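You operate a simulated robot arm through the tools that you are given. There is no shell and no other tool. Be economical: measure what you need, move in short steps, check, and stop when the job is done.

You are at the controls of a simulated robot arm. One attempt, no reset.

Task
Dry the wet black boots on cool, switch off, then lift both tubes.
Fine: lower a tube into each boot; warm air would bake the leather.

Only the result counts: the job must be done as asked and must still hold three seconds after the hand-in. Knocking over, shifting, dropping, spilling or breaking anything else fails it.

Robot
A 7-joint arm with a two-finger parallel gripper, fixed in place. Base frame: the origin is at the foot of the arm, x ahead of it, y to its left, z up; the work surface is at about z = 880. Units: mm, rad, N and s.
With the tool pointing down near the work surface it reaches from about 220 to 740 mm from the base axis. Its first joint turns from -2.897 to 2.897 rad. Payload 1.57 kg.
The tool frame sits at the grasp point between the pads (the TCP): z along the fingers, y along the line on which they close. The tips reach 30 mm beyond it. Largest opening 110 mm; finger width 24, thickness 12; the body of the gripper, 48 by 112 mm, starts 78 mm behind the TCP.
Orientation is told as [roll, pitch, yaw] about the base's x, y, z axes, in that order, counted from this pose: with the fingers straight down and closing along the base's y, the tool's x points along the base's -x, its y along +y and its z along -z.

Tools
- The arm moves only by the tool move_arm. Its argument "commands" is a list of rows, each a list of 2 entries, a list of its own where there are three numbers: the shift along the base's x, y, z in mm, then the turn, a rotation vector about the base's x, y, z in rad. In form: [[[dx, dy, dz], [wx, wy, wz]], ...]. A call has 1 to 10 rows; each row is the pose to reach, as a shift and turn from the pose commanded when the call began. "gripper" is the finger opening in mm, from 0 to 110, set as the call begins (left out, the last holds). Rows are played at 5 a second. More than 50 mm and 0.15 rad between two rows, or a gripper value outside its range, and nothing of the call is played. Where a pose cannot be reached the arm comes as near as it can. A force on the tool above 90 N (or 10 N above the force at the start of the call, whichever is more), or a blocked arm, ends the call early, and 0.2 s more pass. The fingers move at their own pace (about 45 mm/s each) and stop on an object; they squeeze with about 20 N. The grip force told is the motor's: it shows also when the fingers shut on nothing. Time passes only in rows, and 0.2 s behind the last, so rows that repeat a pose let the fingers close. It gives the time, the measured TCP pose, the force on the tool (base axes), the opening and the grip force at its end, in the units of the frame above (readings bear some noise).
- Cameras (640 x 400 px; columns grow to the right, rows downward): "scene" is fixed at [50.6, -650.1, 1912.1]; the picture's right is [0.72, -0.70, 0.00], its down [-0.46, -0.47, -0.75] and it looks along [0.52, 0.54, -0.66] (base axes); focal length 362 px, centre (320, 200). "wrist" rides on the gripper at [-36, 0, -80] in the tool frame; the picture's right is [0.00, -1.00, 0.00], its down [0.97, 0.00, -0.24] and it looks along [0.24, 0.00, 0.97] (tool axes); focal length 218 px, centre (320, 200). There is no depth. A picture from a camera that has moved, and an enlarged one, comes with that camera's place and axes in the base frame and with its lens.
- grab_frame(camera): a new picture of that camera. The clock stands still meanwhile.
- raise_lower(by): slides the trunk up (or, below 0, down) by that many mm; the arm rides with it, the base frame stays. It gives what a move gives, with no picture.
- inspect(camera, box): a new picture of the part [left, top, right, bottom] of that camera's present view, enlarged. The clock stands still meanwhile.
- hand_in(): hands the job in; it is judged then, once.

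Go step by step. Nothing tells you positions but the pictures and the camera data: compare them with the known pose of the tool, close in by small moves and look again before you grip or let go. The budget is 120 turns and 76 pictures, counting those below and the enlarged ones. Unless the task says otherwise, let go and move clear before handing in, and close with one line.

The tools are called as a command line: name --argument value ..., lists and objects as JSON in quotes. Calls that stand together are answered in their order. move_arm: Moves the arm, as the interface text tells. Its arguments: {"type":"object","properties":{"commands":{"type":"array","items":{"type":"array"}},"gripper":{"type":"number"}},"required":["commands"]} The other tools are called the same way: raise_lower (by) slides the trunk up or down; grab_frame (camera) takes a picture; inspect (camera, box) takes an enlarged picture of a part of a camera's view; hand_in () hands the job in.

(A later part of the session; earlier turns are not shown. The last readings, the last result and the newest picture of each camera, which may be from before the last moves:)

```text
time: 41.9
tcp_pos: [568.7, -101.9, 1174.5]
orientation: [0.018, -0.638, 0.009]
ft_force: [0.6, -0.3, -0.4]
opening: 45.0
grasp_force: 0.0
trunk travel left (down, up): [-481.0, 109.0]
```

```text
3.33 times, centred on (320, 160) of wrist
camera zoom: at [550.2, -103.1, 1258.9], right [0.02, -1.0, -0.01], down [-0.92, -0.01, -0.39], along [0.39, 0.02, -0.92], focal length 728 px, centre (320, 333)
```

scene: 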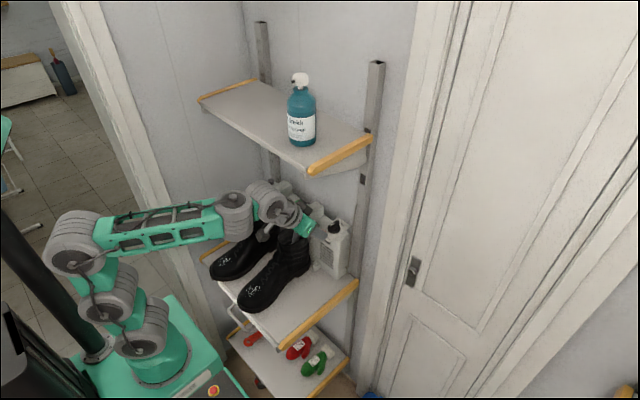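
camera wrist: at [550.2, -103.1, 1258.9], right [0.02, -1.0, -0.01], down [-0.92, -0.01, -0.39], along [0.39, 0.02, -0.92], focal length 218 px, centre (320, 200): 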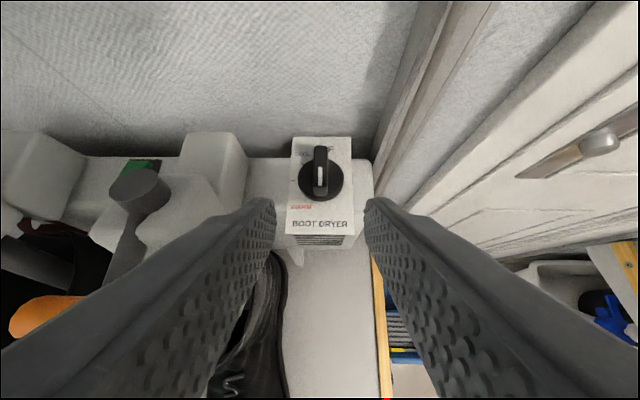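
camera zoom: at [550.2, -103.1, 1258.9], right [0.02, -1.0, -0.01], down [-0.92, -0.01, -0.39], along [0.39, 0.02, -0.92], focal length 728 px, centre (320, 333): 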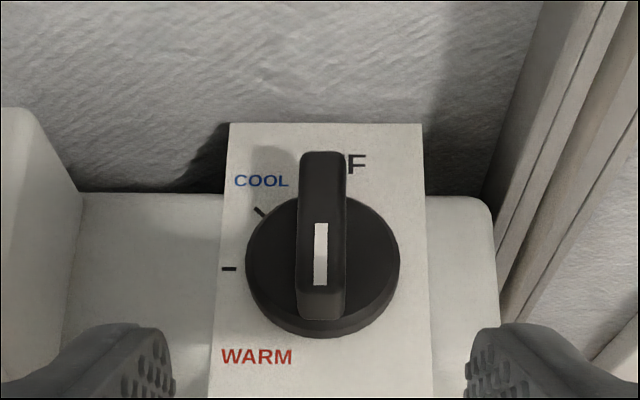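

Dial centre ≈ (646, −101, 1075), panel tilted forward about 17°, ticks at 12 (OFF), 10:30 (COOL), 9 (WARM). I'll align the tool with the dial axis from above, stopping short.

move_arm --commands '[[[8, 0, 0], [0, 0.06, 0]], [[16, 0, 0], [0, 0.12, 0]], [[24, 0, 0], [0, 0.18, 0]], [[34, 0, 0], [0, 0.24, 0]], [[42, 0, -5], [0, 0.27, 0]], [[42, 0, -5], [0, 0.27, 0]]]'

grab_frame --camera "wrist"

inspect --camera "scene" --box '[180, 100, 380, 260]'

```text
time: 43.3
tcp_pos: [611.4, -100.8, 1168.1]
orientation: [0.018, -0.368, 0.007]
ft_force: [-0.2, 0.8, -0.2]
opening: 44.9
grasp_force: 0.0
trunk travel left (down, up): [-481.0, 109.0]
```

```text
35 pictures are left
camera wrist: at [616.2, -102.6, 1255.7], right [0.01, -1.0, -0.02], down [-0.99, -0.01, -0.13], along [0.13, 0.02, -0.99], focal length 218 px, centre (320, 200)
```

wrist: 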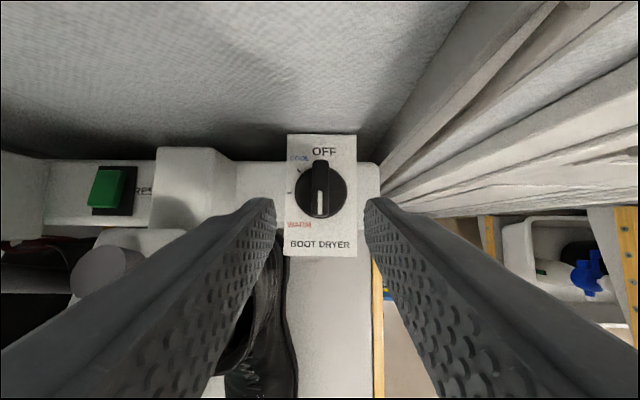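

```text
2.50 times, centred on (280, 180) of scene
camera zoom: at [50.6, -650.1, 1912.1], right [0.72, -0.7, 0.0], down [-0.46, -0.47, -0.75], along [0.52, 0.54, -0.66], focal length 905 px, centre (420, 250)
```

zoom: 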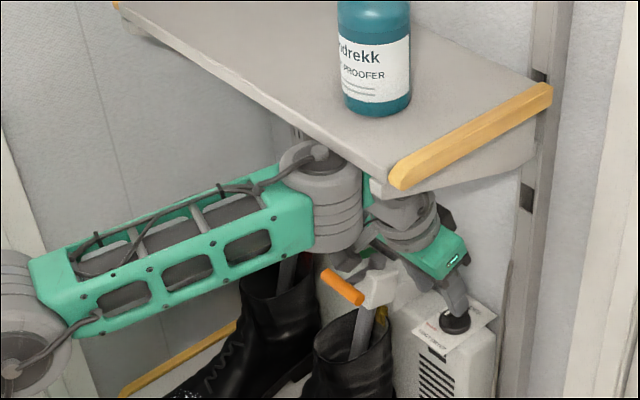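

inspect --camera "wrist" --box '[260, 120, 380, 260]'

```text
2.86 times, centred on (320, 190) of wrist
camera zoom: at [616.2, -102.6, 1255.7], right [0.01, -1.0, -0.02], down [-0.99, -0.01, -0.13], along [0.13, 0.02, -0.99], focal length 624 px, centre (320, 229)
```

zoom: 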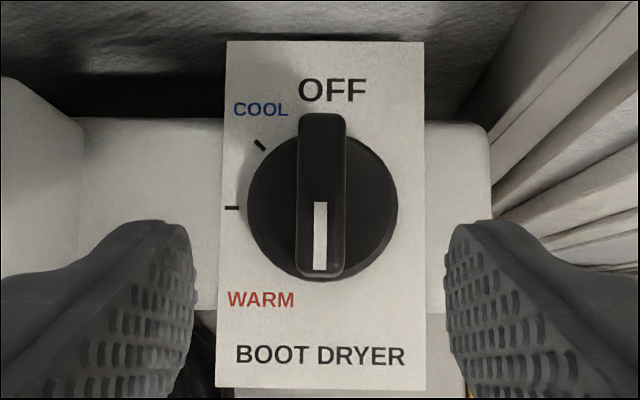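

The panel is horizontal, dial axis vertical at (647, −100), ridge nose on OFF. Descend so the finger tips straddle the ridge.

move_arm --commands '[[[8, 0, -10], [0, 0, 0]], [[16, 0, -20], [0, 0, 0]], [[24, 0, -30], [0, 0, 0]], [[24, 0, -38], [0, 0, 0]], [[24, 0, -44], [0, 0, 0]], [[24, 0, -44], [0, 0, 0]]]'

grab_frame --camera "wrist"

inspect --camera "scene" --box '[260, 160, 380, 260]'

```text
time: 44.7
tcp_pos: [635.6, -101.4, 1125.3]
orientation: [0.018, -0.369, 0.005]
ft_force: [0.1, 0.1, 0.1]
opening: 44.9
grasp_force: 0.0
trunk travel left (down, up): [-481.0, 109.0]
```

```text
32 pictures are left
camera wrist: at [640.2, -102.8, 1212.1], right [0.01, -1.0, -0.02], down [-0.99, -0.01, -0.13], along [0.13, 0.02, -0.99], focal length 218 px, centre (320, 200)
```

wrist: 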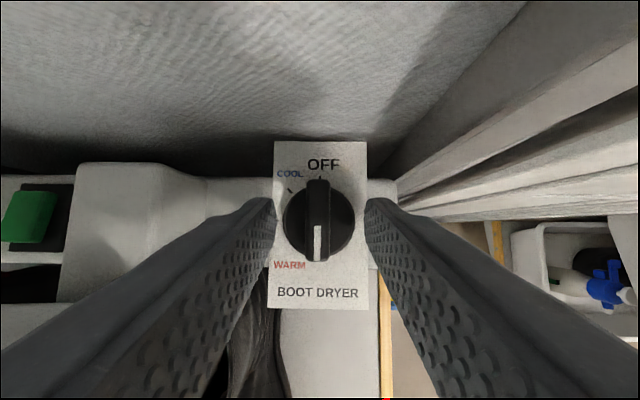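

```text
4.00 times, centred on (320, 210) of scene
camera zoom: at [50.6, -650.1, 1912.1], right [0.72, -0.7, 0.0], down [-0.46, -0.47, -0.75], along [0.52, 0.54, -0.66], focal length 1448 px, centre (320, 160)
```

zoom: 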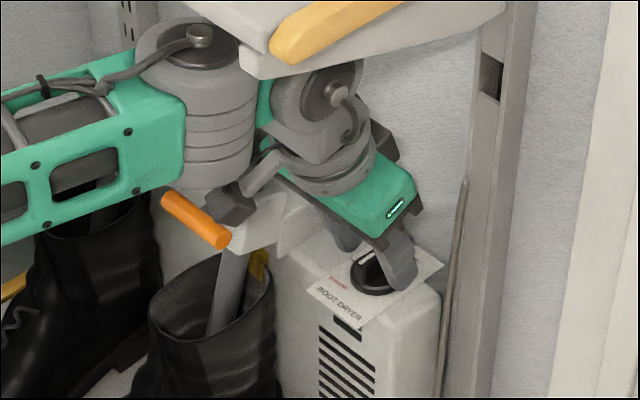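

Fingers straddle the ridge. Go 5 mm lower and close.

move_arm --commands '[[[0, 1, -3], [0, 0, 0]], [[0, 1, -6], [0, 0, 0]], [[0, 1, -6], [0, 0, 0]]]'

move_arm --commands '[[[0, 0, 0], [0, 0, 0]], [[0, 0, 0], [0, 0, 0]], [[0, 0, 0], [0, 0, 0]]]' --gripper 4

inspect --camera "wrist" --box '[250, 130, 390, 290]'

```text
time: 45.5
tcp_pos: [635.7, -100.0, 1119.1]
orientation: [0.02, -0.37, 0.006]
ft_force: [0.1, -0.7, -0.8]
opening: 45.3
grasp_force: 0.0
trunk travel left (down, up): [-481.0, 109.0]
```

```text
time: 46.3
tcp_pos: [634.6, -101.2, 1118.8]
orientation: [0.019, -0.37, 0.007]
ft_force: [-0.7, -0.2, -0.7]
opening: 37.2
grasp_force: 36.4
trunk travel left (down, up): [-481.0, 109.0]
```

```text
2.50 times, centred on (320, 210) of wrist
camera zoom: at [640.1, -102.1, 1206.0], right [0.01, -1.0, -0.02], down [-0.99, -0.01, -0.13], along [0.13, 0.02, -0.99], focal length 546 px, centre (320, 175)
```

zoom: 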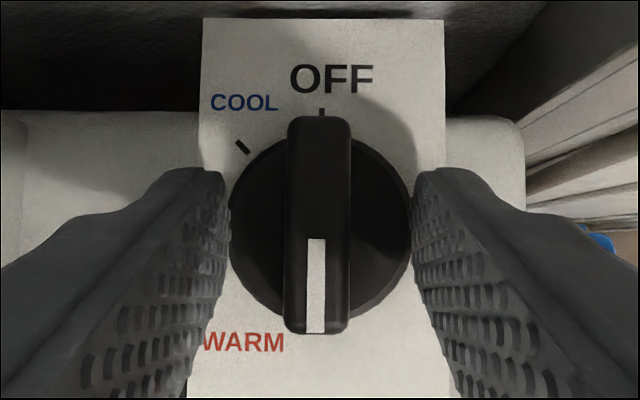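

The fingers closed on the round base (37 mm). I'd rather hold the ridge: open, rise 9 mm, close again.

move_arm --commands '[[[0, 0, 0], [0, 0, 0]], [[0, 0, 4], [0, 0, 0]], [[0, 0, 10], [0, 0, 0]], [[0, 0, 10], [0, 0, 0]]]' --gripper 46

move_arm --commands '[[[0, 0, 0], [0, 0, 0]], [[0, 0, 0], [0, 0, 0]], [[0, 0, 0], [0, 0, 0]], [[0, 0, 0], [0, 0, 0]]]' --gripper 4

inspect --camera "wrist" --box '[250, 130, 390, 290]'

```text
time: 47.3
tcp_pos: [635.2, -101.2, 1129.6]
orientation: [0.021, -0.369, 0.007]
ft_force: [1.8, -1.1, 0.3]
opening: 46.0
grasp_force: 0.0
trunk travel left (down, up): [-481.0, 109.0]
```

```text
time: 48.3
tcp_pos: [635.8, -99.7, 1128.2]
orientation: [0.018, -0.37, 0.006]
ft_force: [0.2, 1.4, 0.6]
opening: 11.7
grasp_force: 28.9
trunk travel left (down, up): [-481.0, 109.0]
```

```text
2.50 times, centred on (320, 210) of wrist
camera zoom: at [639.8, -101.8, 1216.1], right [0.01, -1.0, -0.02], down [-0.99, -0.01, -0.13], along [0.13, 0.02, -0.99], focal length 546 px, centre (320, 175)
```

zoom: 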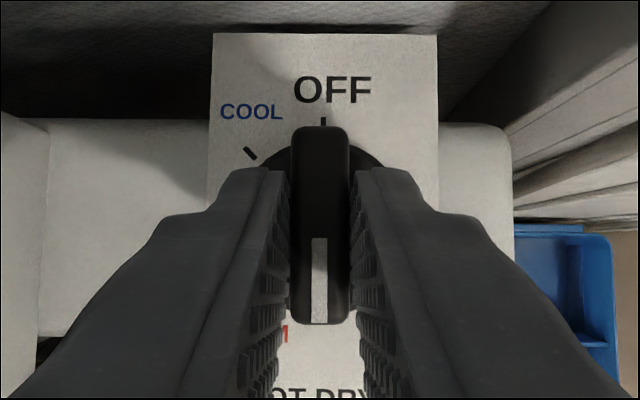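

Ridge gripped (11.7 mm). Turn it 45° counter-clockwise about the dial axis to COOL.

move_arm --commands '[[[0.1, -1.4, 0], [0, 0, 0.13]], [[0.4, -2.8, 0], [0, 0, 0.26]], [[0.8, -4.1, 0], [0, 0, 0.39]], [[1.4, -5.4, 0], [0, 0, 0.52]], [[2.2, -6.5, 0], [0, 0, 0.65]], [[3.2, -7.6, 0], [0, 0, 0.785]], [[3.2, -7.6, 0], [0, 0, 0.785]]]'

inspect --camera "wrist" --box '[220, 110, 420, 290]'

inspect --camera "scene" --box '[260, 160, 380, 260]'

```text
time: 49.9
tcp_pos: [625.6, -102.0, 1121.8]
orientation: [0.01, -0.369, 0.794]
ft_force: [16.8, -35.5, 50.5]
opening: 37.4
grasp_force: 18.6
out of reach, approached as far as the arm can: row 6, 7
trunk travel left (down, up): [-481.0, 109.0]
```

```text
2.22 times, centred on (320, 200) of wrist
camera zoom: at [628.9, -98.8, 1208.9], right [0.72, -0.7, -0.01], down [-0.69, -0.71, -0.13], along [0.08, 0.1, -0.99], focal length 485 px, centre (320, 200)
```

zoom: 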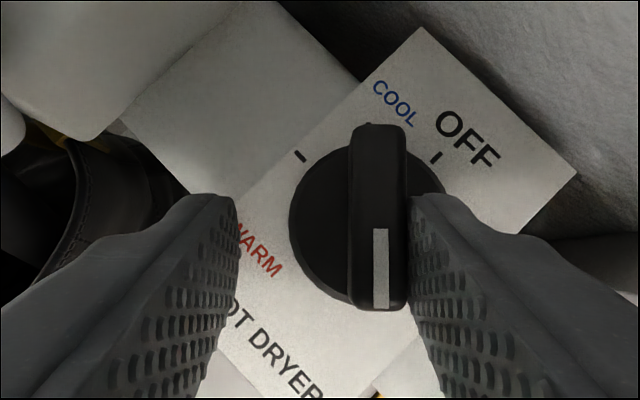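

```text
4.00 times, centred on (320, 210) of scene
camera zoom: at [50.6, -650.1, 1912.1], right [0.72, -0.7, 0.0], down [-0.46, -0.47, -0.75], along [0.52, 0.54, -0.66], focal length 1448 px, centre (320, 160)
```

zoom: 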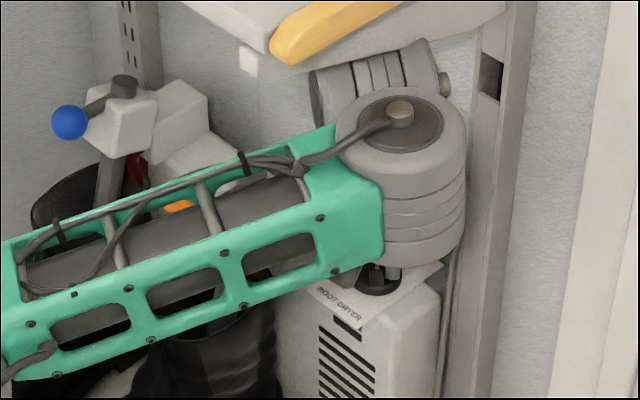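

The dial now points at COOL (nose between the 12 and 9 ticks). The arm swung oddly and is pressing, so I'll open and ease upward gently.

move_arm --commands '[[[-4, 4, 2], [0, 0, 0]], [[-4, 4, 8], [0, 0, 0]], [[-4, 4, 14], [0, 0, 0]], [[-4, 4, 14], [0, 0, 0]]]' --gripper 50

inspect --camera "wrist" --box '[220, 110, 420, 290]'

```text
time: 50.9
tcp_pos: [622.9, -97.4, 1122.7]
orientation: [0.034, -0.372, 0.787]
ft_force: [16.5, 14.3, 57.6]
opening: 50.2
grasp_force: 0.1
out of reach, approached as far as the arm can: row 3, 4
trunk travel left (down, up): [-481.0, 109.0]
```

```text
2.22 times, centred on (320, 200) of wrist
camera zoom: at [627.0, -96.3, 1209.4], right [0.72, -0.7, -0.03], down [-0.69, -0.71, -0.13], along [0.07, 0.12, -0.99], focal length 485 px, centre (320, 200)
```

zoom: 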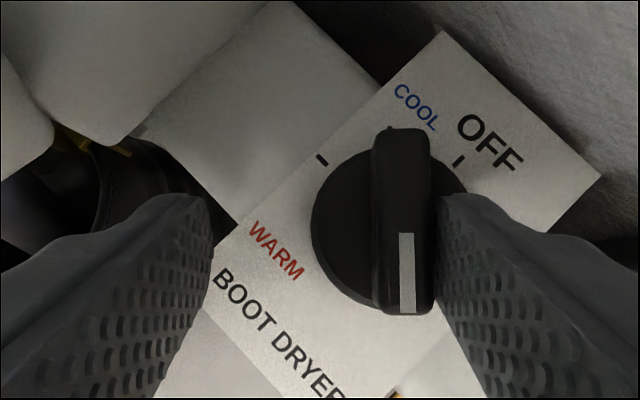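

The tool is still pressing; the links above have clearance to the board (tops ≈1290 vs 1400). I'll raise the trunk 25 mm.

raise_lower --by 25

grab_frame --camera "wrist"

grab_frame --camera "scene"

```text
time: 51.2
tcp_pos: [620.4, -95.5, 1122.7]
orientation: [0.05, -0.377, 0.786]
ft_force: [-5.8, -27.8, 135.2]
opening: 57.9
grasp_force: 4.7
trunk travel left (down, up): [-485.0, 105.0]
stopped: the force on the tool passed its limit (the readings are from after the stop); the commanded pose is now the measured one
```

```text
25 pictures are left
camera wrist: at [625.3, -94.8, 1209.7], right [0.72, -0.69, -0.04], down [-0.69, -0.71, -0.13], along [0.06, 0.13, -0.99], focal length 218 px, centre (320, 200)
```

wrist: 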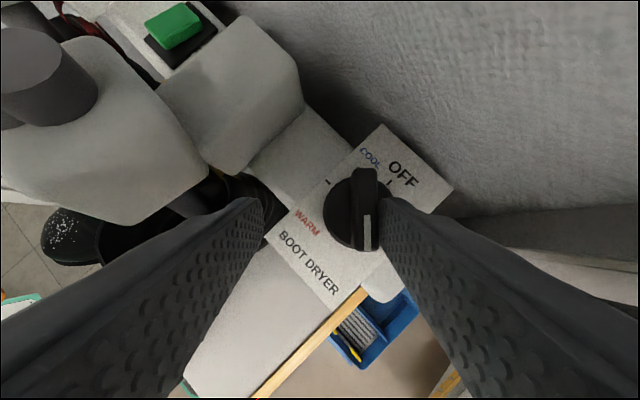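

```text
24 pictures are left
```

scene: 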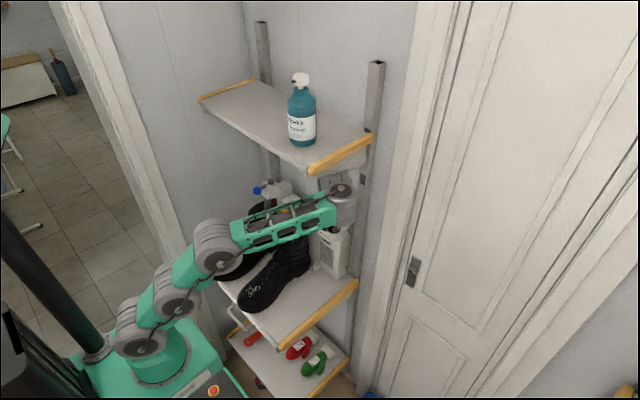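

A link is probably touching the upper board and the right finger rests on the ridge. I'll lower the trunk a hair back, shift away from the ridge and open wider.

move_arm --commands '[[[3, -3, 1], [0, 0, 0]], [[6, -6, 2], [0, 0, 0]], [[10, -10, 3], [0, 0, 0]], [[14, -14, 4], [0, 0, 0]]]' --gripper 75

inspect --camera "scene" --box '[240, 130, 380, 250]'

```text
time: 52.2
tcp_pos: [620.2, -97.1, 1123.6]
orientation: [0.036, -0.377, 0.793]
ft_force: [-15.4, 15.0, 55.6]
opening: 54.9
grasp_force: 0.1
out of reach, approached as far as the arm can: row 1, 2, 3, 4
trunk travel left (down, up): [-485.0, 105.0]
```

```text
3.33 times, centred on (310, 190) of scene
camera zoom: at [50.6, -650.1, 1912.1], right [0.72, -0.7, 0.0], down [-0.46, -0.47, -0.75], along [0.52, 0.54, -0.66], focal length 1206 px, centre (353, 233)
```

zoom: 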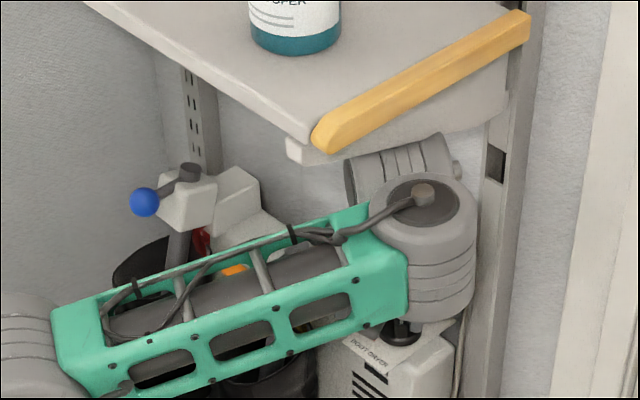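

The arm is wedged between the board and the dial. I'll slide back along the ridge direction (front-right) while tilting the hand more, which lowers the wrist.

move_arm --commands '[[[-4, -4, 1], [0.02, -0.02, 0]], [[-8, -8, 1], [0.04, -0.04, 0]], [[-13, -13, 1], [0.06, -0.06, 0]], [[-18, -18, 2], [0.08, -0.08, 0]], [[-24, -24, 3], [0.1, -0.1, 0]], [[-30, -30, 4], [0.12, -0.12, 0]]]' --gripper 55

grab_frame --camera "wrist"

```text
time: 53.6
tcp_pos: [593.5, -129.8, 1125.7]
orientation: [0.038, -0.545, 0.788]
ft_force: [-0.7, 0.5, -0.7]
opening: 55.0
grasp_force: 0.0
trunk travel left (down, up): [-485.0, 105.0]
```

```text
22 pictures are left
camera wrist: at [587.3, -138.0, 1211.7], right [0.72, -0.69, -0.03], down [-0.67, -0.68, -0.3], along [0.18, 0.24, -0.95], focal length 218 px, centre (320, 200)
```

wrist: 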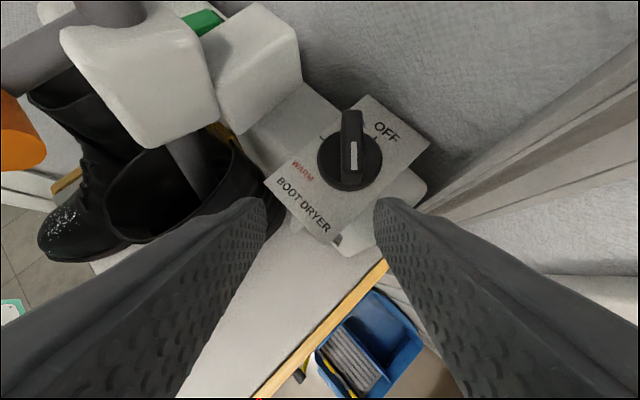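

Free now, no forces. Check the dial setting closely and the wet specks on the boots.

inspect --camera "wrist" --box '[260, 80, 440, 240]'

inspect --camera "scene" --box '[200, 160, 360, 320]'

```text
2.50 times, centred on (350, 160) of wrist
camera zoom: at [587.3, -138.0, 1211.7], right [0.72, -0.69, -0.03], down [-0.67, -0.68, -0.3], along [0.18, 0.24, -0.95], focal length 546 px, centre (245, 300)
```

zoom: 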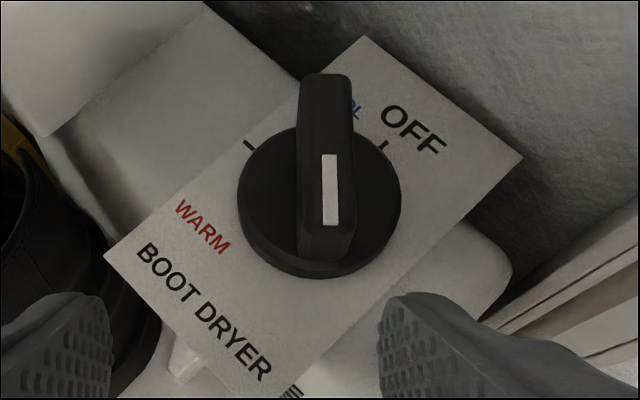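

```text
2.50 times, centred on (280, 240) of scene
camera zoom: at [50.6, -650.1, 1912.1], right [0.72, -0.7, 0.0], down [-0.46, -0.47, -0.75], along [0.52, 0.54, -0.66], focal length 905 px, centre (420, 100)
```

zoom: 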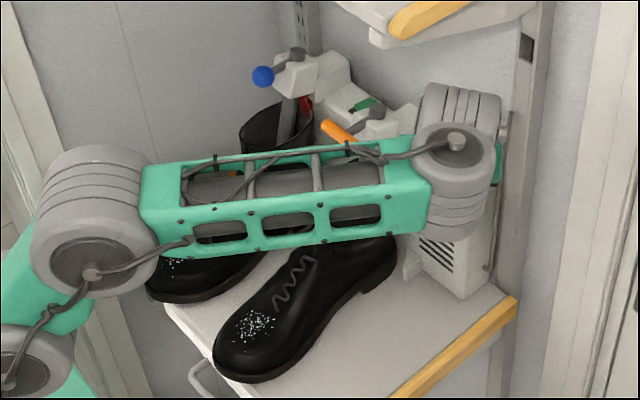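

COOL is set (nose midway between the 9 and 12 ticks). While it dries, I'll retreat and undo the yaw, so a fingertip can later push the dial back to OFF.

move_arm --commands '[[[-10, -5, 4], [0, 0, 0]], [[-20, -10, 6], [0, 0, -0.13]], [[-30, -15, 8], [0, 0, -0.26]], [[-40, -18, 10], [0, 0, -0.39]], [[-45, -18, 10], [0, 0, -0.52]], [[-45, -18, 10], [0, 0, -0.65]], [[-45, -18, 10], [0, 0, -0.785]], [[-45, -18, 10], [0, 0, -0.785]]]' --gripper 40

inspect --camera "scene" --box '[200, 160, 360, 320]'

```text
time: 55.5
tcp_pos: [548.2, -146.0, 1134.6]
orientation: [0.039, -0.543, 0.003]
ft_force: [-0.5, 0.2, 0.6]
opening: 39.9
grasp_force: 0.1
trunk travel left (down, up): [-485.0, 105.0]
```

```text
2.50 times, centred on (280, 240) of scene
camera zoom: at [50.6, -650.1, 1912.1], right [0.72, -0.7, 0.0], down [-0.46, -0.47, -0.75], along [0.52, 0.54, -0.66], focal length 905 px, centre (420, 100)
```

zoom: 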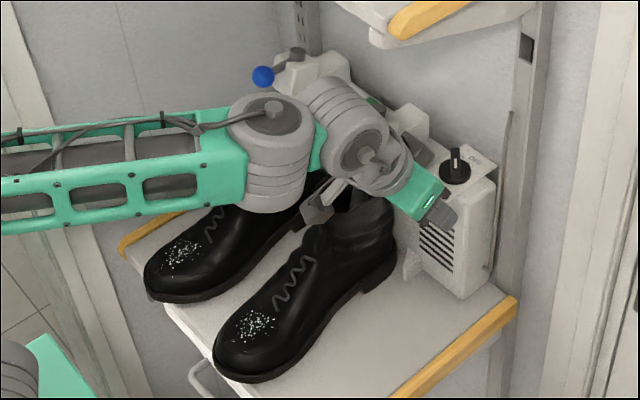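

Clear. Now let time pass for drying, then compare the specks.

move_arm --commands '[[[0, 0, 0], [0, 0, 0]], [[0, 0, 0], [0, 0, 0]], [[0, 0, 0], [0, 0, 0]], [[0, 0, 0], [0, 0, 0]], [[0, 0, 0], [0, 0, 0]], [[0, 0, 0], [0, 0, 0]], [[0, 0, 0], [0, 0, 0]], [[0, 0, 0], [0, 0, 0]], [[0, 0, 0], [0, 0, 0]], [[0, 0, 0], [0, 0, 0]]]'

move_arm --commands '[[[0, 0, 0], [0, 0, 0]], [[0, 0, 0], [0, 0, 0]], [[0, 0, 0], [0, 0, 0]], [[0, 0, 0], [0, 0, 0]], [[0, 0, 0], [0, 0, 0]], [[0, 0, 0], [0, 0, 0]], [[0, 0, 0], [0, 0, 0]], [[0, 0, 0], [0, 0, 0]], [[0, 0, 0], [0, 0, 0]], [[0, 0, 0], [0, 0, 0]]]'

move_arm --commands '[[[0, 0, 0], [0, 0, 0]], [[0, 0, 0], [0, 0, 0]], [[0, 0, 0], [0, 0, 0]], [[0, 0, 0], [0, 0, 0]], [[0, 0, 0], [0, 0, 0]], [[0, 0, 0], [0, 0, 0]], [[0, 0, 0], [0, 0, 0]], [[0, 0, 0], [0, 0, 0]], [[0, 0, 0], [0, 0, 0]], [[0, 0, 0], [0, 0, 0]]]'

inspect --camera "scene" --box '[200, 160, 360, 320]'

```text
time: 57.6
tcp_pos: [546.9, -145.6, 1135.8]
orientation: [0.039, -0.542, 0.005]
ft_force: [-0.3, -0.1, 0.3]
opening: 39.8
grasp_force: 0.1
trunk travel left (down, up): [-485.0, 105.0]
```

```text
time: 59.9
tcp_pos: [546.9, -147.0, 1136.1]
orientation: [0.037, -0.542, 0.004]
ft_force: [-0.8, 0.2, 0.3]
opening: 39.9
grasp_force: 0.0
trunk travel left (down, up): [-485.0, 105.0]
```

```text
time: 62.0
tcp_pos: [547.3, -146.2, 1133.8]
orientation: [0.039, -0.542, 0.003]
ft_force: [-0.2, 0.0, 0.3]
opening: 40.1
grasp_force: 0.1
trunk travel left (down, up): [-485.0, 105.0]
```

```text
2.50 times, centred on (280, 240) of scene
camera zoom: at [50.6, -650.1, 1912.1], right [0.72, -0.7, 0.0], down [-0.46, -0.47, -0.75], along [0.52, 0.54, -0.66], focal length 905 px, centre (420, 100)
```

zoom: 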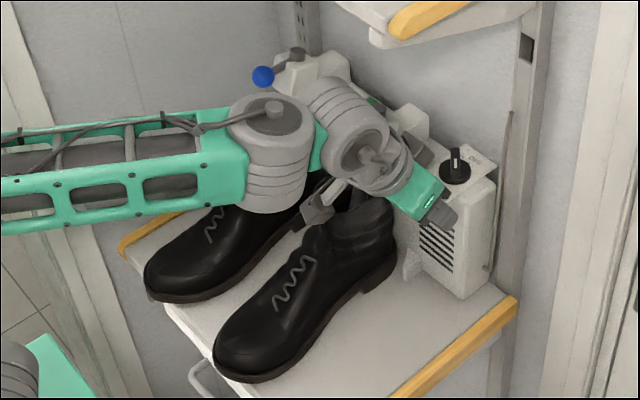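

The wet specks are gone – the boots are dry. Now close the fingers and position the tip to the right of the ridge's near end, ready to push the dial back to OFF.

move_arm --commands '[[[10, -5, 10], [0, 0.02, 0]], [[25, -8, 20], [0, 0.04, 0]], [[40, -8, 20], [0, 0.08, 0]], [[55, -8, 15], [0, 0.12, 0]], [[62, -8, 5], [0, 0.12, 0]], [[62, -8, -7], [0, 0.12, 0]], [[62, -8, -7], [0, 0.12, 0]]]' --gripper 0

grab_frame --camera "wrist"

```text
time: 63.6
tcp_pos: [607.8, -154.7, 1127.5]
orientation: [0.04, -0.423, 0.004]
ft_force: [0.5, -0.2, 0.9]
opening: 0.2
grasp_force: 19.9
trunk travel left (down, up): [-485.0, 105.0]
```

```text
17 pictures are left
camera wrist: at [609.0, -157.1, 1214.4], right [0.02, -1.0, -0.04], down [-0.98, -0.01, -0.18], along [0.18, 0.04, -0.98], focal length 218 px, centre (320, 200)
```

wrist: 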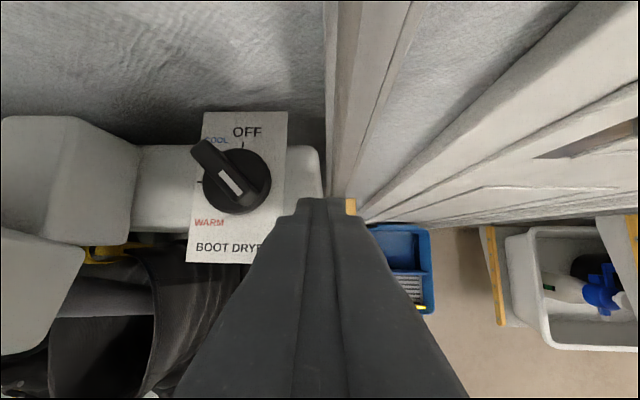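

Push in +y against the ridge's near end, in small steps.

move_arm --commands '[[[0, 8, 0], [0, 0, 0]], [[0, 16, 0], [0, 0, 0]], [[0, 22, 0], [0, 0, 0]], [[0, 27, 0], [0, 0, 0]], [[0, 31, 0], [0, 0, 0]], [[0, 34, 0], [0, 0, 0]], [[0, 35, 0], [0, 0, 0]]]'

inspect --camera "wrist" --box '[220, 100, 400, 260]'

```text
time: 65.2
tcp_pos: [606.2, -122.3, 1128.3]
orientation: [0.043, -0.421, 0.0]
ft_force: [-28.0, -19.1, 1.9]
opening: 0.1
grasp_force: 20.3
trunk travel left (down, up): [-485.0, 105.0]
```

```text
2.50 times, centred on (310, 180) of wrist
camera zoom: at [605.7, -125.4, 1215.4], right [0.02, -1.0, -0.04], down [-0.98, -0.01, -0.18], along [0.18, 0.04, -0.98], focal length 546 px, centre (345, 250)
```

zoom: 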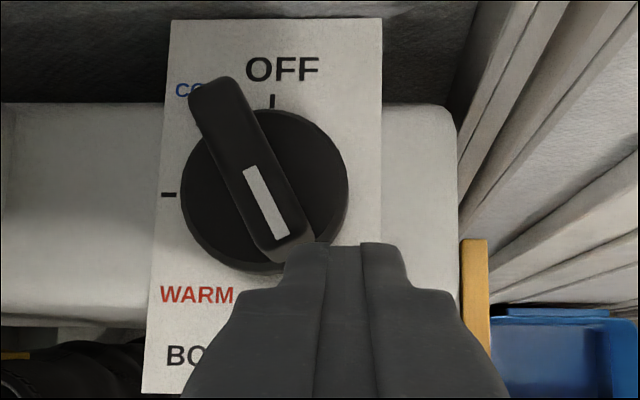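

It's partly turned; the tip caught the end of the ridge. Back off, shift 13 mm further in, and push again.

move_arm --commands '[[[0, -12, 0], [0, 0, 0]], [[0, -24, 0], [0, 0, 0]], [[8, -24, 1], [0, 0, 0]], [[15, -24, 2], [0, 0, 0]], [[15, -16, 2], [0, 0, 0]], [[15, -8, 2], [0, 0, 0]], [[15, -4, 2], [0, 0, 0]], [[15, 0, 2], [0, 0, 0]], [[15, 2, 2], [0, 0, 0]]]'

inspect --camera "wrist" --box '[220, 100, 400, 260]'

```text
time: 67.2
tcp_pos: [619.4, -128.7, 1131.0]
orientation: [0.045, -0.421, -0.012]
ft_force: [-32.5, -49.5, 0.7]
opening: 0.0
grasp_force: 19.5
trunk travel left (down, up): [-485.0, 105.0]
```

```text
2.50 times, centred on (310, 180) of wrist
camera zoom: at [619.5, -131.7, 1217.7], right [0.01, -1.0, -0.04], down [-0.98, 0.0, -0.18], along [0.18, 0.04, -0.98], focal length 546 px, centre (345, 250)
```

zoom: 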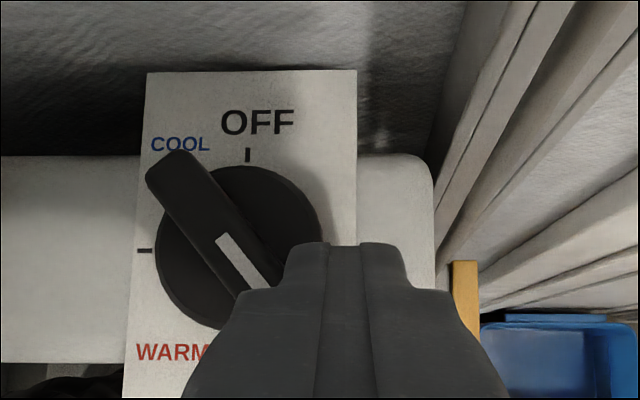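

The dial has a springy detent and snapped back to COOL, and pushing harder could shift the dryer. Better: grip the ridge with both fingers (a pure couple) at about 0.5 rad yaw and turn it back. First retreat, then open and yaw.

move_arm --commands '[[[0, -12, 0], [0, 0, 0]], [[-12, -22, 0], [0, 0, 0]], [[-22, -25, 0], [0, 0, 0]]]'

move_arm --commands '[[[0, 0, 0], [0.005, -0.02, 0.12]], [[0, 0, 0], [0.01, -0.04, 0.25]], [[0, 0, 0], [0.015, -0.06, 0.38]], [[0, 0, 0], [0.02, -0.08, 0.5]], [[0, 0, 0], [0.02, -0.08, 0.5]]]' --gripper 52

grab_frame --camera "wrist"

```text
time: 68.0
tcp_pos: [603.9, -143.2, 1131.0]
orientation: [0.038, -0.423, 0.005]
ft_force: [-0.2, 0.4, 0.2]
opening: 0.0
grasp_force: 20.3
trunk travel left (down, up): [-485.0, 105.0]
```

```text
time: 69.2
tcp_pos: [602.0, -142.7, 1129.6]
orientation: [0.038, -0.503, 0.506]
ft_force: [-0.2, -0.2, 0.2]
opening: 52.1
grasp_force: 0.1
trunk travel left (down, up): [-485.0, 105.0]
```

```text
14 pictures are left
camera wrist: at [598.0, -149.4, 1216.8], right [0.5, -0.87, -0.03], down [-0.84, -0.48, -0.26], along [0.21, 0.16, -0.97], focal length 218 px, centre (320, 200)
```

wrist: 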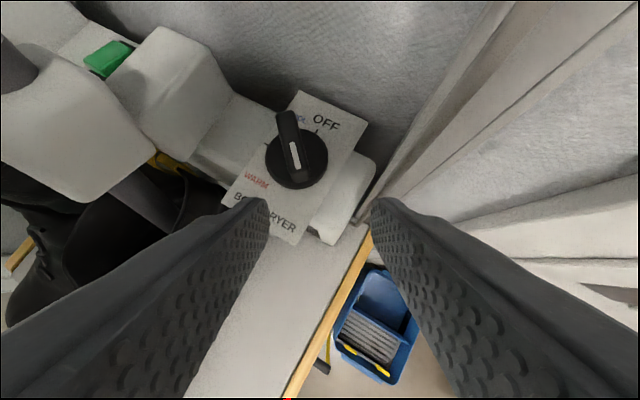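

Shift left 17 mm, then slide forward so the fingers straddle the ridge.

move_arm --commands '[[[-4, 7, 0], [0, 0, 0]], [[-8, 15, 0], [0, 0, 0]], [[4, 22, 0], [0, 0, 0]], [[15, 28, 0], [0, 0, 0]], [[25, 33, 0], [0, 0, 0]], [[31, 36, 0], [0, 0, 0]], [[31, 36, 0], [0, 0, 0]]]'

grab_frame --camera "wrist"

```text
time: 70.8
tcp_pos: [634.4, -107.1, 1130.0]
orientation: [0.04, -0.503, 0.505]
ft_force: [-0.1, 0.0, -0.3]
opening: 52.3
grasp_force: 0.0
trunk travel left (down, up): [-485.0, 105.0]
```

```text
13 pictures are left
camera wrist: at [628.9, -113.3, 1216.4], right [0.5, -0.87, -0.03], down [-0.84, -0.47, -0.26], along [0.21, 0.16, -0.97], focal length 218 px, centre (320, 200)
```

wrist: 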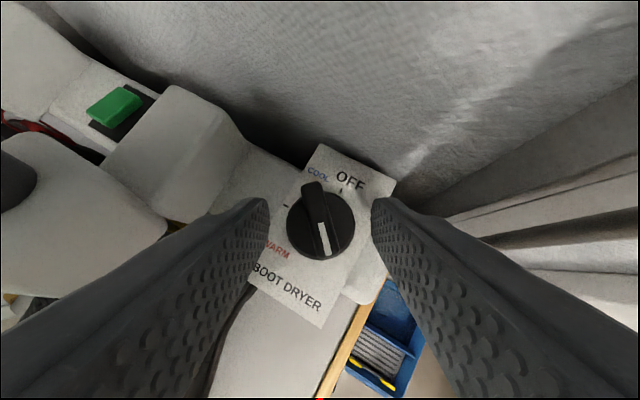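

Good, no contact. Lower 2 mm, close on the ridge.

move_arm --commands '[[[0, 0, -2], [0, 0, 0]], [[0, 0, -2], [0, 0, 0]], [[0, 0, -2], [0, 0, 0]], [[0, 0, -2], [0, 0, 0]], [[0, 0, -2], [0, 0, 0]]]' --gripper 2

inspect --camera "wrist" --box '[240, 120, 400, 280]'

```text
time: 72.0
tcp_pos: [633.0, -106.6, 1127.7]
orientation: [0.038, -0.503, 0.505]
ft_force: [-1.3, 0.9, -1.5]
opening: 12.0
grasp_force: 28.9
trunk travel left (down, up): [-485.0, 105.0]
```

```text
2.50 times, centred on (320, 200) of wrist
camera zoom: at [628.9, -112.9, 1214.3], right [0.5, -0.87, -0.03], down [-0.84, -0.48, -0.26], along [0.21, 0.16, -0.97], focal length 546 px, centre (320, 200)
```

zoom: 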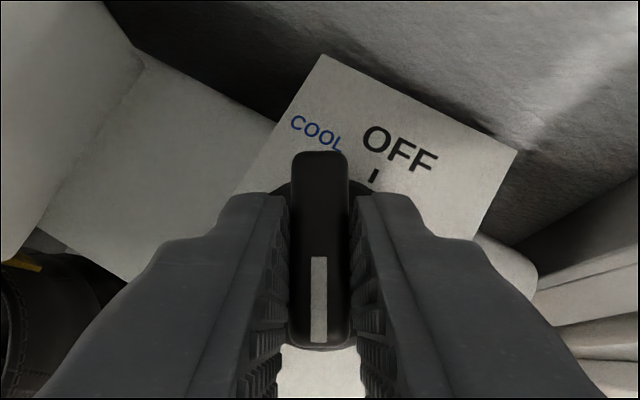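

Gripped and the ridge follows. Turn it back clockwise to OFF about the dial axis.

move_arm --commands '[[[-0.7, 1.5, 0], [0, 0, -0.12]], [[-1.3, 3.3, 0], [0, 0, -0.25]], [[-1.7, 5.1, 0], [0, 0, -0.38]], [[-1.8, 6.9, 0], [0, 0, -0.5]], [[-1.8, 7.4, 0], [0, 0, -0.53]], [[-1.8, 7.4, 0], [0, 0, -0.53]]]'

inspect --camera "wrist" --box '[240, 120, 400, 280]'

```text
time: 73.5
tcp_pos: [631.6, -101.0, 1127.2]
orientation: [0.039, -0.504, -0.028]
ft_force: [-2.6, -11.9, -2.7]
opening: 12.2
grasp_force: 29.8
trunk travel left (down, up): [-485.0, 105.0]
```

```text
2.50 times, centred on (320, 200) of wrist
camera zoom: at [624.3, -103.5, 1214.3], right [-0.01, -1.0, -0.03], down [-0.97, 0.02, -0.26], along [0.26, 0.03, -0.97], focal length 546 px, centre (320, 200)
```

zoom: 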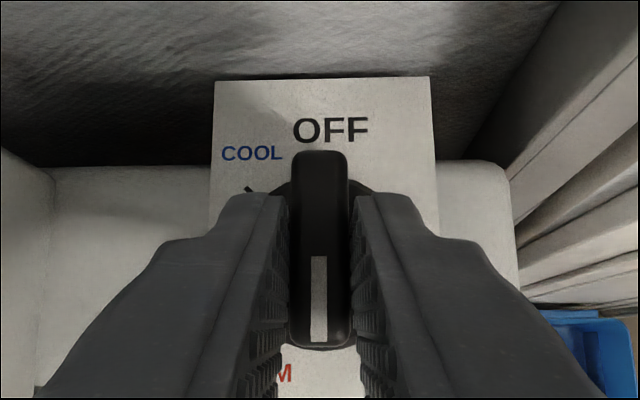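

OFF reached. Release, retreat back along −x and up a little, and verify the dial stays.

move_arm --commands '[[[0, 0, 0], [0, 0, 0.02]], [[0, 0, 0], [0, 0, 0.02]], [[0, 0, 0], [0, 0, 0.02]], [[-15, -5, 6], [0, 0, 0.02]], [[-30, -15, 10], [0, 0, 0.02]], [[-50, -30, 15], [0, 0, 0.02]], [[-75, -40, 15], [0, 0, 0.02]], [[-75, -40, 15], [0, 0, 0.02]]]' --gripper 52

inspect --camera "scene" --box '[200, 120, 360, 280]'

```text
time: 75.2
tcp_pos: [556.2, -139.3, 1143.7]
orientation: [0.039, -0.504, -0.006]
ft_force: [-0.4, 0.6, -0.3]
opening: 52.1
grasp_force: 0.0
trunk travel left (down, up): [-485.0, 105.0]
```

```text
2.50 times, centred on (280, 200) of scene
camera zoom: at [50.6, -650.1, 1912.1], right [0.72, -0.7, 0.0], down [-0.46, -0.47, -0.75], along [0.52, 0.54, -0.66], focal length 905 px, centre (420, 200)
```

zoom: 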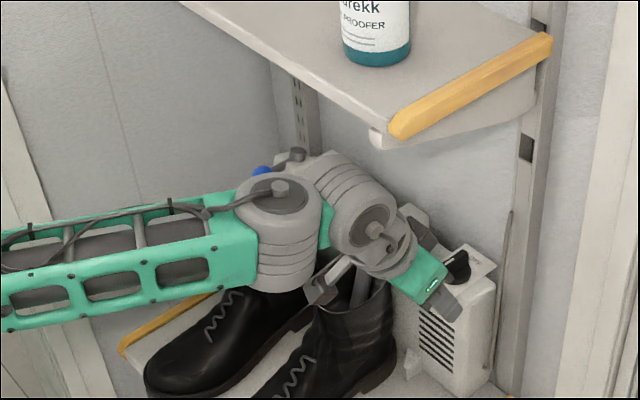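

Dial stays at OFF. Now return the trunk to the height where handle work succeeded, alternating as before.

move_arm --commands '[[[-12, 0, 0], [0, -0.04, 0]], [[-25, 0, 15], [0, -0.08, 0]], [[-37, 0, 35], [0, -0.13, 0]], [[-37, 0, 55], [0, -0.13, 0]], [[-37, 0, 55], [0, -0.13, 0]]]'

raise_lower --by -87

move_arm --commands '[[[0, 0, 30], [0, 0, 0]], [[0, 0, 60], [0, 0, 0]], [[0, 0, 90], [0, 0, 0]], [[0, 0, 90], [0, 0, 0]]]'

raise_lower --by -87

```text
time: 76.5
tcp_pos: [520.2, -139.1, 1198.2]
orientation: [0.041, -0.634, -0.005]
ft_force: [0.7, -0.3, -0.2]
opening: 52.0
grasp_force: 0.0
trunk travel left (down, up): [-485.0, 105.0]
```

```text
time: 77.7
tcp_pos: [519.5, -138.9, 1112.2]
orientation: [0.039, -0.637, -0.005]
ft_force: [0.2, -0.6, 0.2]
opening: 52.4
grasp_force: 0.0
trunk travel left (down, up): [-398.0, 192.0]
```

```text
time: 78.7
tcp_pos: [519.5, -139.5, 1201.3]
orientation: [0.039, -0.636, -0.005]
ft_force: [-0.2, 0.2, -0.1]
opening: 51.8
grasp_force: 0.1
trunk travel left (down, up): [-398.0, 192.0]
```

```text
time: 79.9
tcp_pos: [519.3, -139.7, 1114.5]
orientation: [0.038, -0.634, -0.007]
ft_force: [0.0, 0.2, 0.6]
opening: 51.8
grasp_force: 0.0
trunk travel left (down, up): [-311.0, 279.0]
```

Trunk is back at the earlier height. Rise, pitch forward, and move over in front of the orange bar with fingers fully open.

move_arm --commands '[[[0, 0, 30], [0, -0.04, 0]], [[0, 0, 60], [0, -0.08, 0]], [[0, 10, 90], [0, -0.14, 0]], [[5, 40, 110], [0, -0.22, 0]], [[8, 75, 115], [0, -0.3, 0]], [[10, 105, 115], [0, -0.38, 0]], [[12, 129, 115], [0, -0.45, 0]], [[12, 129, 115], [0, -0.45, 0]]]' --gripper 110

grab_frame --camera "wrist"

```text
time: 81.7
tcp_pos: [531.0, -11.6, 1228.5]
orientation: [0.042, -1.086, -0.009]
ft_force: [0.2, -0.5, 0.0]
opening: 110.3
grasp_force: 0.1
trunk travel left (down, up): [-311.0, 279.0]
```

```text
9 pictures are left
camera wrist: at [477.6, -13.3, 1297.2], right [0.03, -1.0, -0.02], down [-0.67, 0.0, -0.75], along [0.75, 0.04, -0.67], focal length 218 px, centre (320, 200)
```

wrist: 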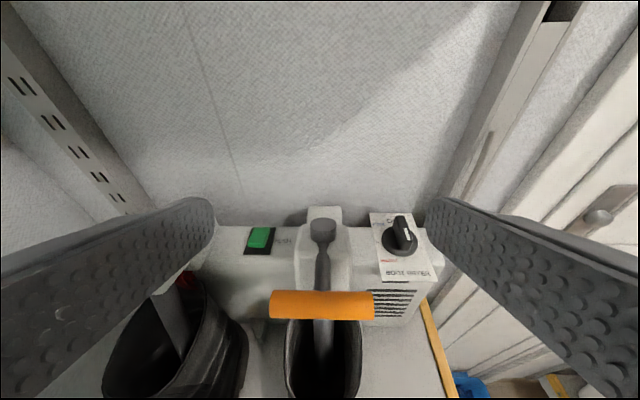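

Dial OFF confirmed; bar now at about (538, −10, 1150). Descend with open fingers straddling it, then close.

move_arm --commands '[[[2, 1, -15], [0, 0.02, 0]], [[3, 2, -30], [0, 0.04, 0]], [[4, 2, -45], [0, 0.06, 0]], [[6, 2, -60], [0, 0.08, 0]], [[7, 2, -72], [0, 0.09, 0]], [[7, 2, -79], [0, 0.09, 0]], [[7, 2, -79], [0, 0.09, 0]]]'

move_arm --commands '[[[0, 0, 0], [0, 0, 0]], [[0, 0, 0], [0, 0, 0]], [[0, 0, 0], [0, 0, 0]], [[0, 0, 0], [0, 0, 0]]]' --gripper 50

grab_frame --camera "wrist"

```text
time: 83.3
tcp_pos: [538.6, -9.2, 1150.6]
orientation: [0.044, -0.994, -0.009]
ft_force: [-0.8, -0.1, 0.1]
opening: 110.1
grasp_force: 0.0
trunk travel left (down, up): [-311.0, 279.0]
```

```text
time: 84.3
tcp_pos: [538.3, -11.1, 1148.1]
orientation: [0.045, -0.995, -0.011]
ft_force: [1.9, -8.0, 0.2]
opening: 80.3
grasp_force: 34.5
trunk travel left (down, up): [-311.0, 279.0]
```

```text
8 pictures are left
camera wrist: at [491.1, -12.6, 1223.1], right [0.03, -1.0, -0.02], down [-0.73, 0.0, -0.68], along [0.68, 0.04, -0.73], focal length 218 px, centre (320, 200)
```

wrist: 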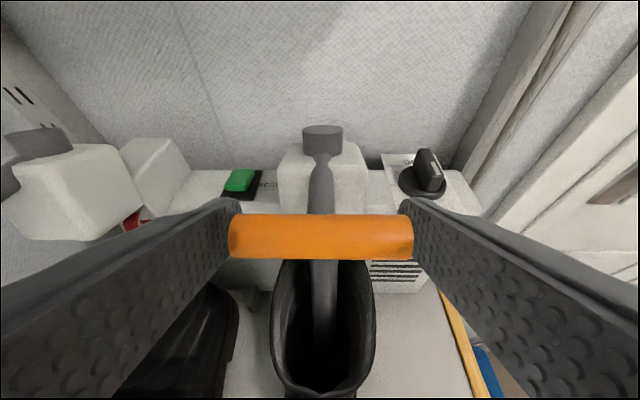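

Gripped. Lift along the axis, pitching forward gradually.

move_arm --commands '[[[3, 0, 10], [0, -0.01, 0]], [[6, 0, 20], [0, -0.02, 0]], [[9, 0, 30], [0, -0.04, 0]], [[12, 0, 40], [0, -0.06, 0]], [[14, 0, 50], [0, -0.08, 0]], [[17, 0, 60], [0, -0.1, 0]], [[20, 0, 70], [0, -0.12, 0]], [[20, 0, 70], [0, -0.12, 0]]]'

move_arm --commands '[[[3, 0, 10], [0, -0.01, 0]], [[6, 0, 20], [0, -0.02, 0]], [[9, 0, 30], [0, -0.03, 0]], [[12, 0, 40], [0, -0.04, 0]], [[14, 0, 50], [0, -0.05, 0]], [[16, 0, 58], [0, -0.06, 0]], [[18, 0, 66], [0, -0.06, 0]], [[18, 0, 66], [0, -0.06, 0]]]'

grab_frame --camera "wrist"

```text
time: 86.1
tcp_pos: [559.6, -10.0, 1219.4]
orientation: [0.049, -1.114, -0.014]
ft_force: [5.2, -10.0, -2.7]
opening: 80.1
grasp_force: 44.9
trunk travel left (down, up): [-311.0, 279.0]
```

```text
time: 87.9
tcp_pos: [578.2, -9.8, 1284.4]
orientation: [0.052, -1.17, -0.019]
ft_force: [-1.6, -12.2, -16.2]
opening: 80.2
grasp_force: 45.2
trunk travel left (down, up): [-311.0, 279.0]
```

```text
7 pictures are left
camera wrist: at [518.3, -12.8, 1347.5], right [0.03, -1.0, -0.02], down [-0.6, 0.0, -0.8], along [0.8, 0.04, -0.6], focal length 218 px, centre (320, 200)
```

wrist: 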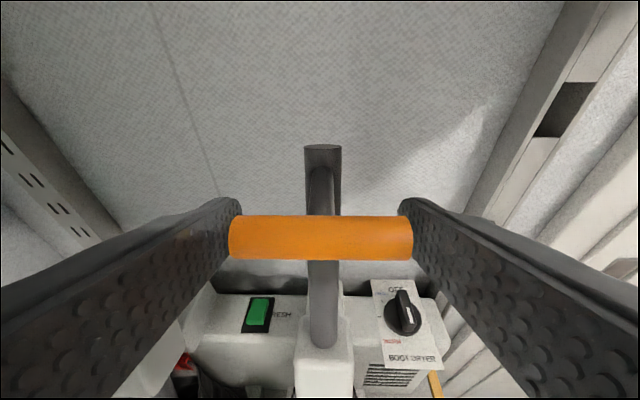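

Up at the stop (fz −16 N), same as at the start. Release, back off, go to the blue ball and stop above it.

move_arm --commands '[[[0, 0, -1], [0, 0, 0]], [[0, 0, -1], [0, 0, 0]], [[0, 0, -1], [0, 0, 0]], [[-15, 0, -2], [0, 0, 0]], [[-30, 0, -3], [0, 0, 0]], [[-45, 0, -4], [0, 0, 0]], [[-56, 0, -5], [0, 0, 0]], [[-56, 0, -5], [0, 0, 0]]]' --gripper 110

move_arm --commands '[[[0, 30, -8], [0, 0.02, 0]], [[0, 60, -16], [0, 0.04, 0]], [[0, 90, -24], [0, 0.06, 0]], [[2, 120, -32], [0, 0.08, 0]], [[4, 150, -40], [0, 0.1, 0]], [[8, 160, -50], [0, 0.12, 0]], [[8, 160, -50], [0, 0.12, 0]]]' --gripper 90

grab_frame --camera "wrist"

```text
time: 89.7
tcp_pos: [519.2, -8.4, 1281.6]
orientation: [0.046, -1.174, -0.013]
ft_force: [0.2, -0.4, 0.0]
opening: 110.0
grasp_force: 0.1
trunk travel left (down, up): [-311.0, 279.0]
```

```text
time: 91.3
tcp_pos: [529.2, 153.0, 1232.0]
orientation: [0.043, -1.054, -0.008]
ft_force: [-0.1, 0.7, 0.2]
opening: 90.3
grasp_force: 0.1
trunk travel left (down, up): [-311.0, 279.0]
```

```text
6 pictures are left
camera wrist: at [476.6, 150.3, 1301.8], right [0.03, -1.0, -0.02], down [-0.69, 0.0, -0.73], along [0.72, 0.04, -0.69], focal length 218 px, centre (320, 200)
```

wrist: 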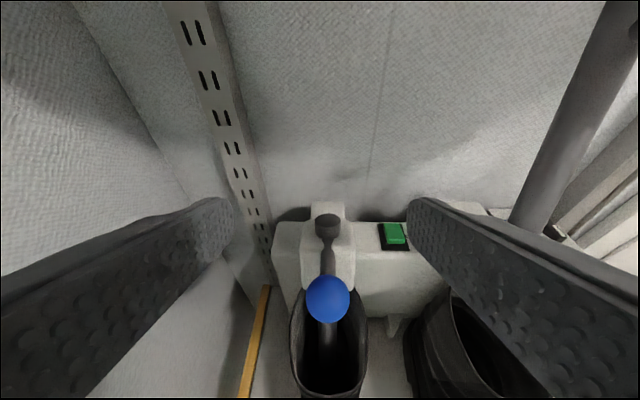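

Ball at (536, 151, 1152). Descend and grip.

move_arm --commands '[[[2, -1, -15], [0, 0.01, 0]], [[3, -1, -30], [0, 0.02, 0]], [[4, -2, -45], [0, 0.03, 0]], [[6, -2, -60], [0, 0.05, 0]], [[7, -2, -72], [0, 0.06, 0]], [[7, -2, -80], [0, 0.06, 0]], [[7, -2, -80], [0, 0.06, 0]]]'

move_arm --commands '[[[0, 0, 0], [0, 0, 0]], [[0, 0, 0], [0, 0, 0]], [[0, 0, 0], [0, 0, 0]], [[0, 0, 0], [0, 0, 0]], [[0, 0, 0], [0, 0, 0]]]' --gripper 10

grab_frame --camera "wrist"

```text
time: 92.9
tcp_pos: [534.4, 149.6, 1150.7]
orientation: [0.043, -0.995, -0.007]
ft_force: [-1.3, -0.9, 0.8]
opening: 90.1
grasp_force: 0.0
trunk travel left (down, up): [-311.0, 279.0]
```

```text
time: 94.1
tcp_pos: [535.4, 144.7, 1150.4]
orientation: [0.048, -0.992, -0.018]
ft_force: [-1.2, -25.8, -3.6]
opening: 38.5
grasp_force: 16.6
trunk travel left (down, up): [-311.0, 279.0]
```

```text
5 pictures are left
camera wrist: at [488.1, 142.9, 1224.1], right [0.02, -1.0, -0.03], down [-0.73, 0.0, -0.68], along [0.68, 0.03, -0.73], focal length 218 px, centre (320, 200)
```

wrist: 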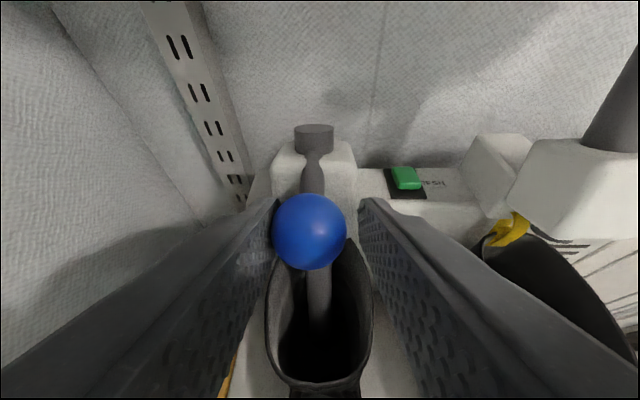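

The left finger touched first; shift slightly left while the fingers finish closing.

move_arm --commands '[[[0, 2, 0], [0, 0, 0]], [[0, 3, 0], [0, 0, 0]], [[0, 3, 0], [0, 0, 0]], [[0, 3, 0], [0, 0, 0]], [[0, 3, 0], [0, 0, 0]]]' --gripper 10

```text
time: 95.3
tcp_pos: [535.6, 145.5, 1150.4]
orientation: [0.05, -0.994, -0.022]
ft_force: [-0.2, -33.6, -5.4]
opening: 41.2
grasp_force: 17.5
trunk travel left (down, up): [-311.0, 279.0]
```

Something other than the ball (the boot rim) meets the right finger from outside. Open, rise, narrow to 42 mm, and come down over the ball instead.

move_arm --commands '[[[0, 0, 0], [0, 0, 0]], [[0, 0, 0], [0, 0, 0]], [[0, 0, 20], [0, 0, 0]], [[0, 0, 40], [0, 0, 0]], [[0, 0, 60], [0, 0, 0]], [[0, 0, 60], [0, 0, 0]]]' --gripper 80

grab_frame --camera "wrist"

```text
time: 96.7
tcp_pos: [535.4, 152.5, 1211.4]
orientation: [0.044, -0.995, -0.008]
ft_force: [0.2, -0.8, 0.3]
opening: 80.2
grasp_force: 0.0
trunk travel left (down, up): [-311.0, 279.0]
```

```text
4 pictures are left
camera wrist: at [487.3, 150.5, 1284.2], right [0.03, -1.0, -0.02], down [-0.73, 0.0, -0.68], along [0.68, 0.04, -0.73], focal length 218 px, centre (320, 200)
```

wrist: 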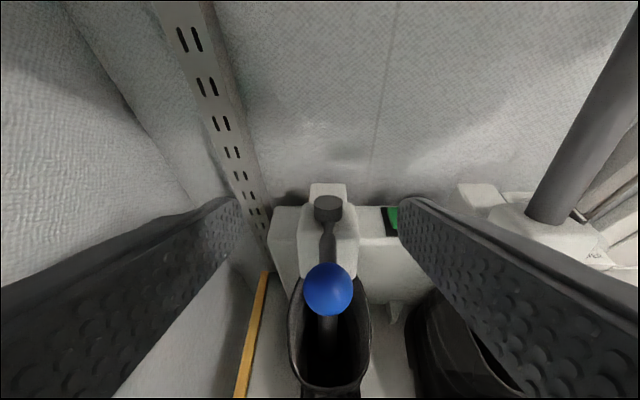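

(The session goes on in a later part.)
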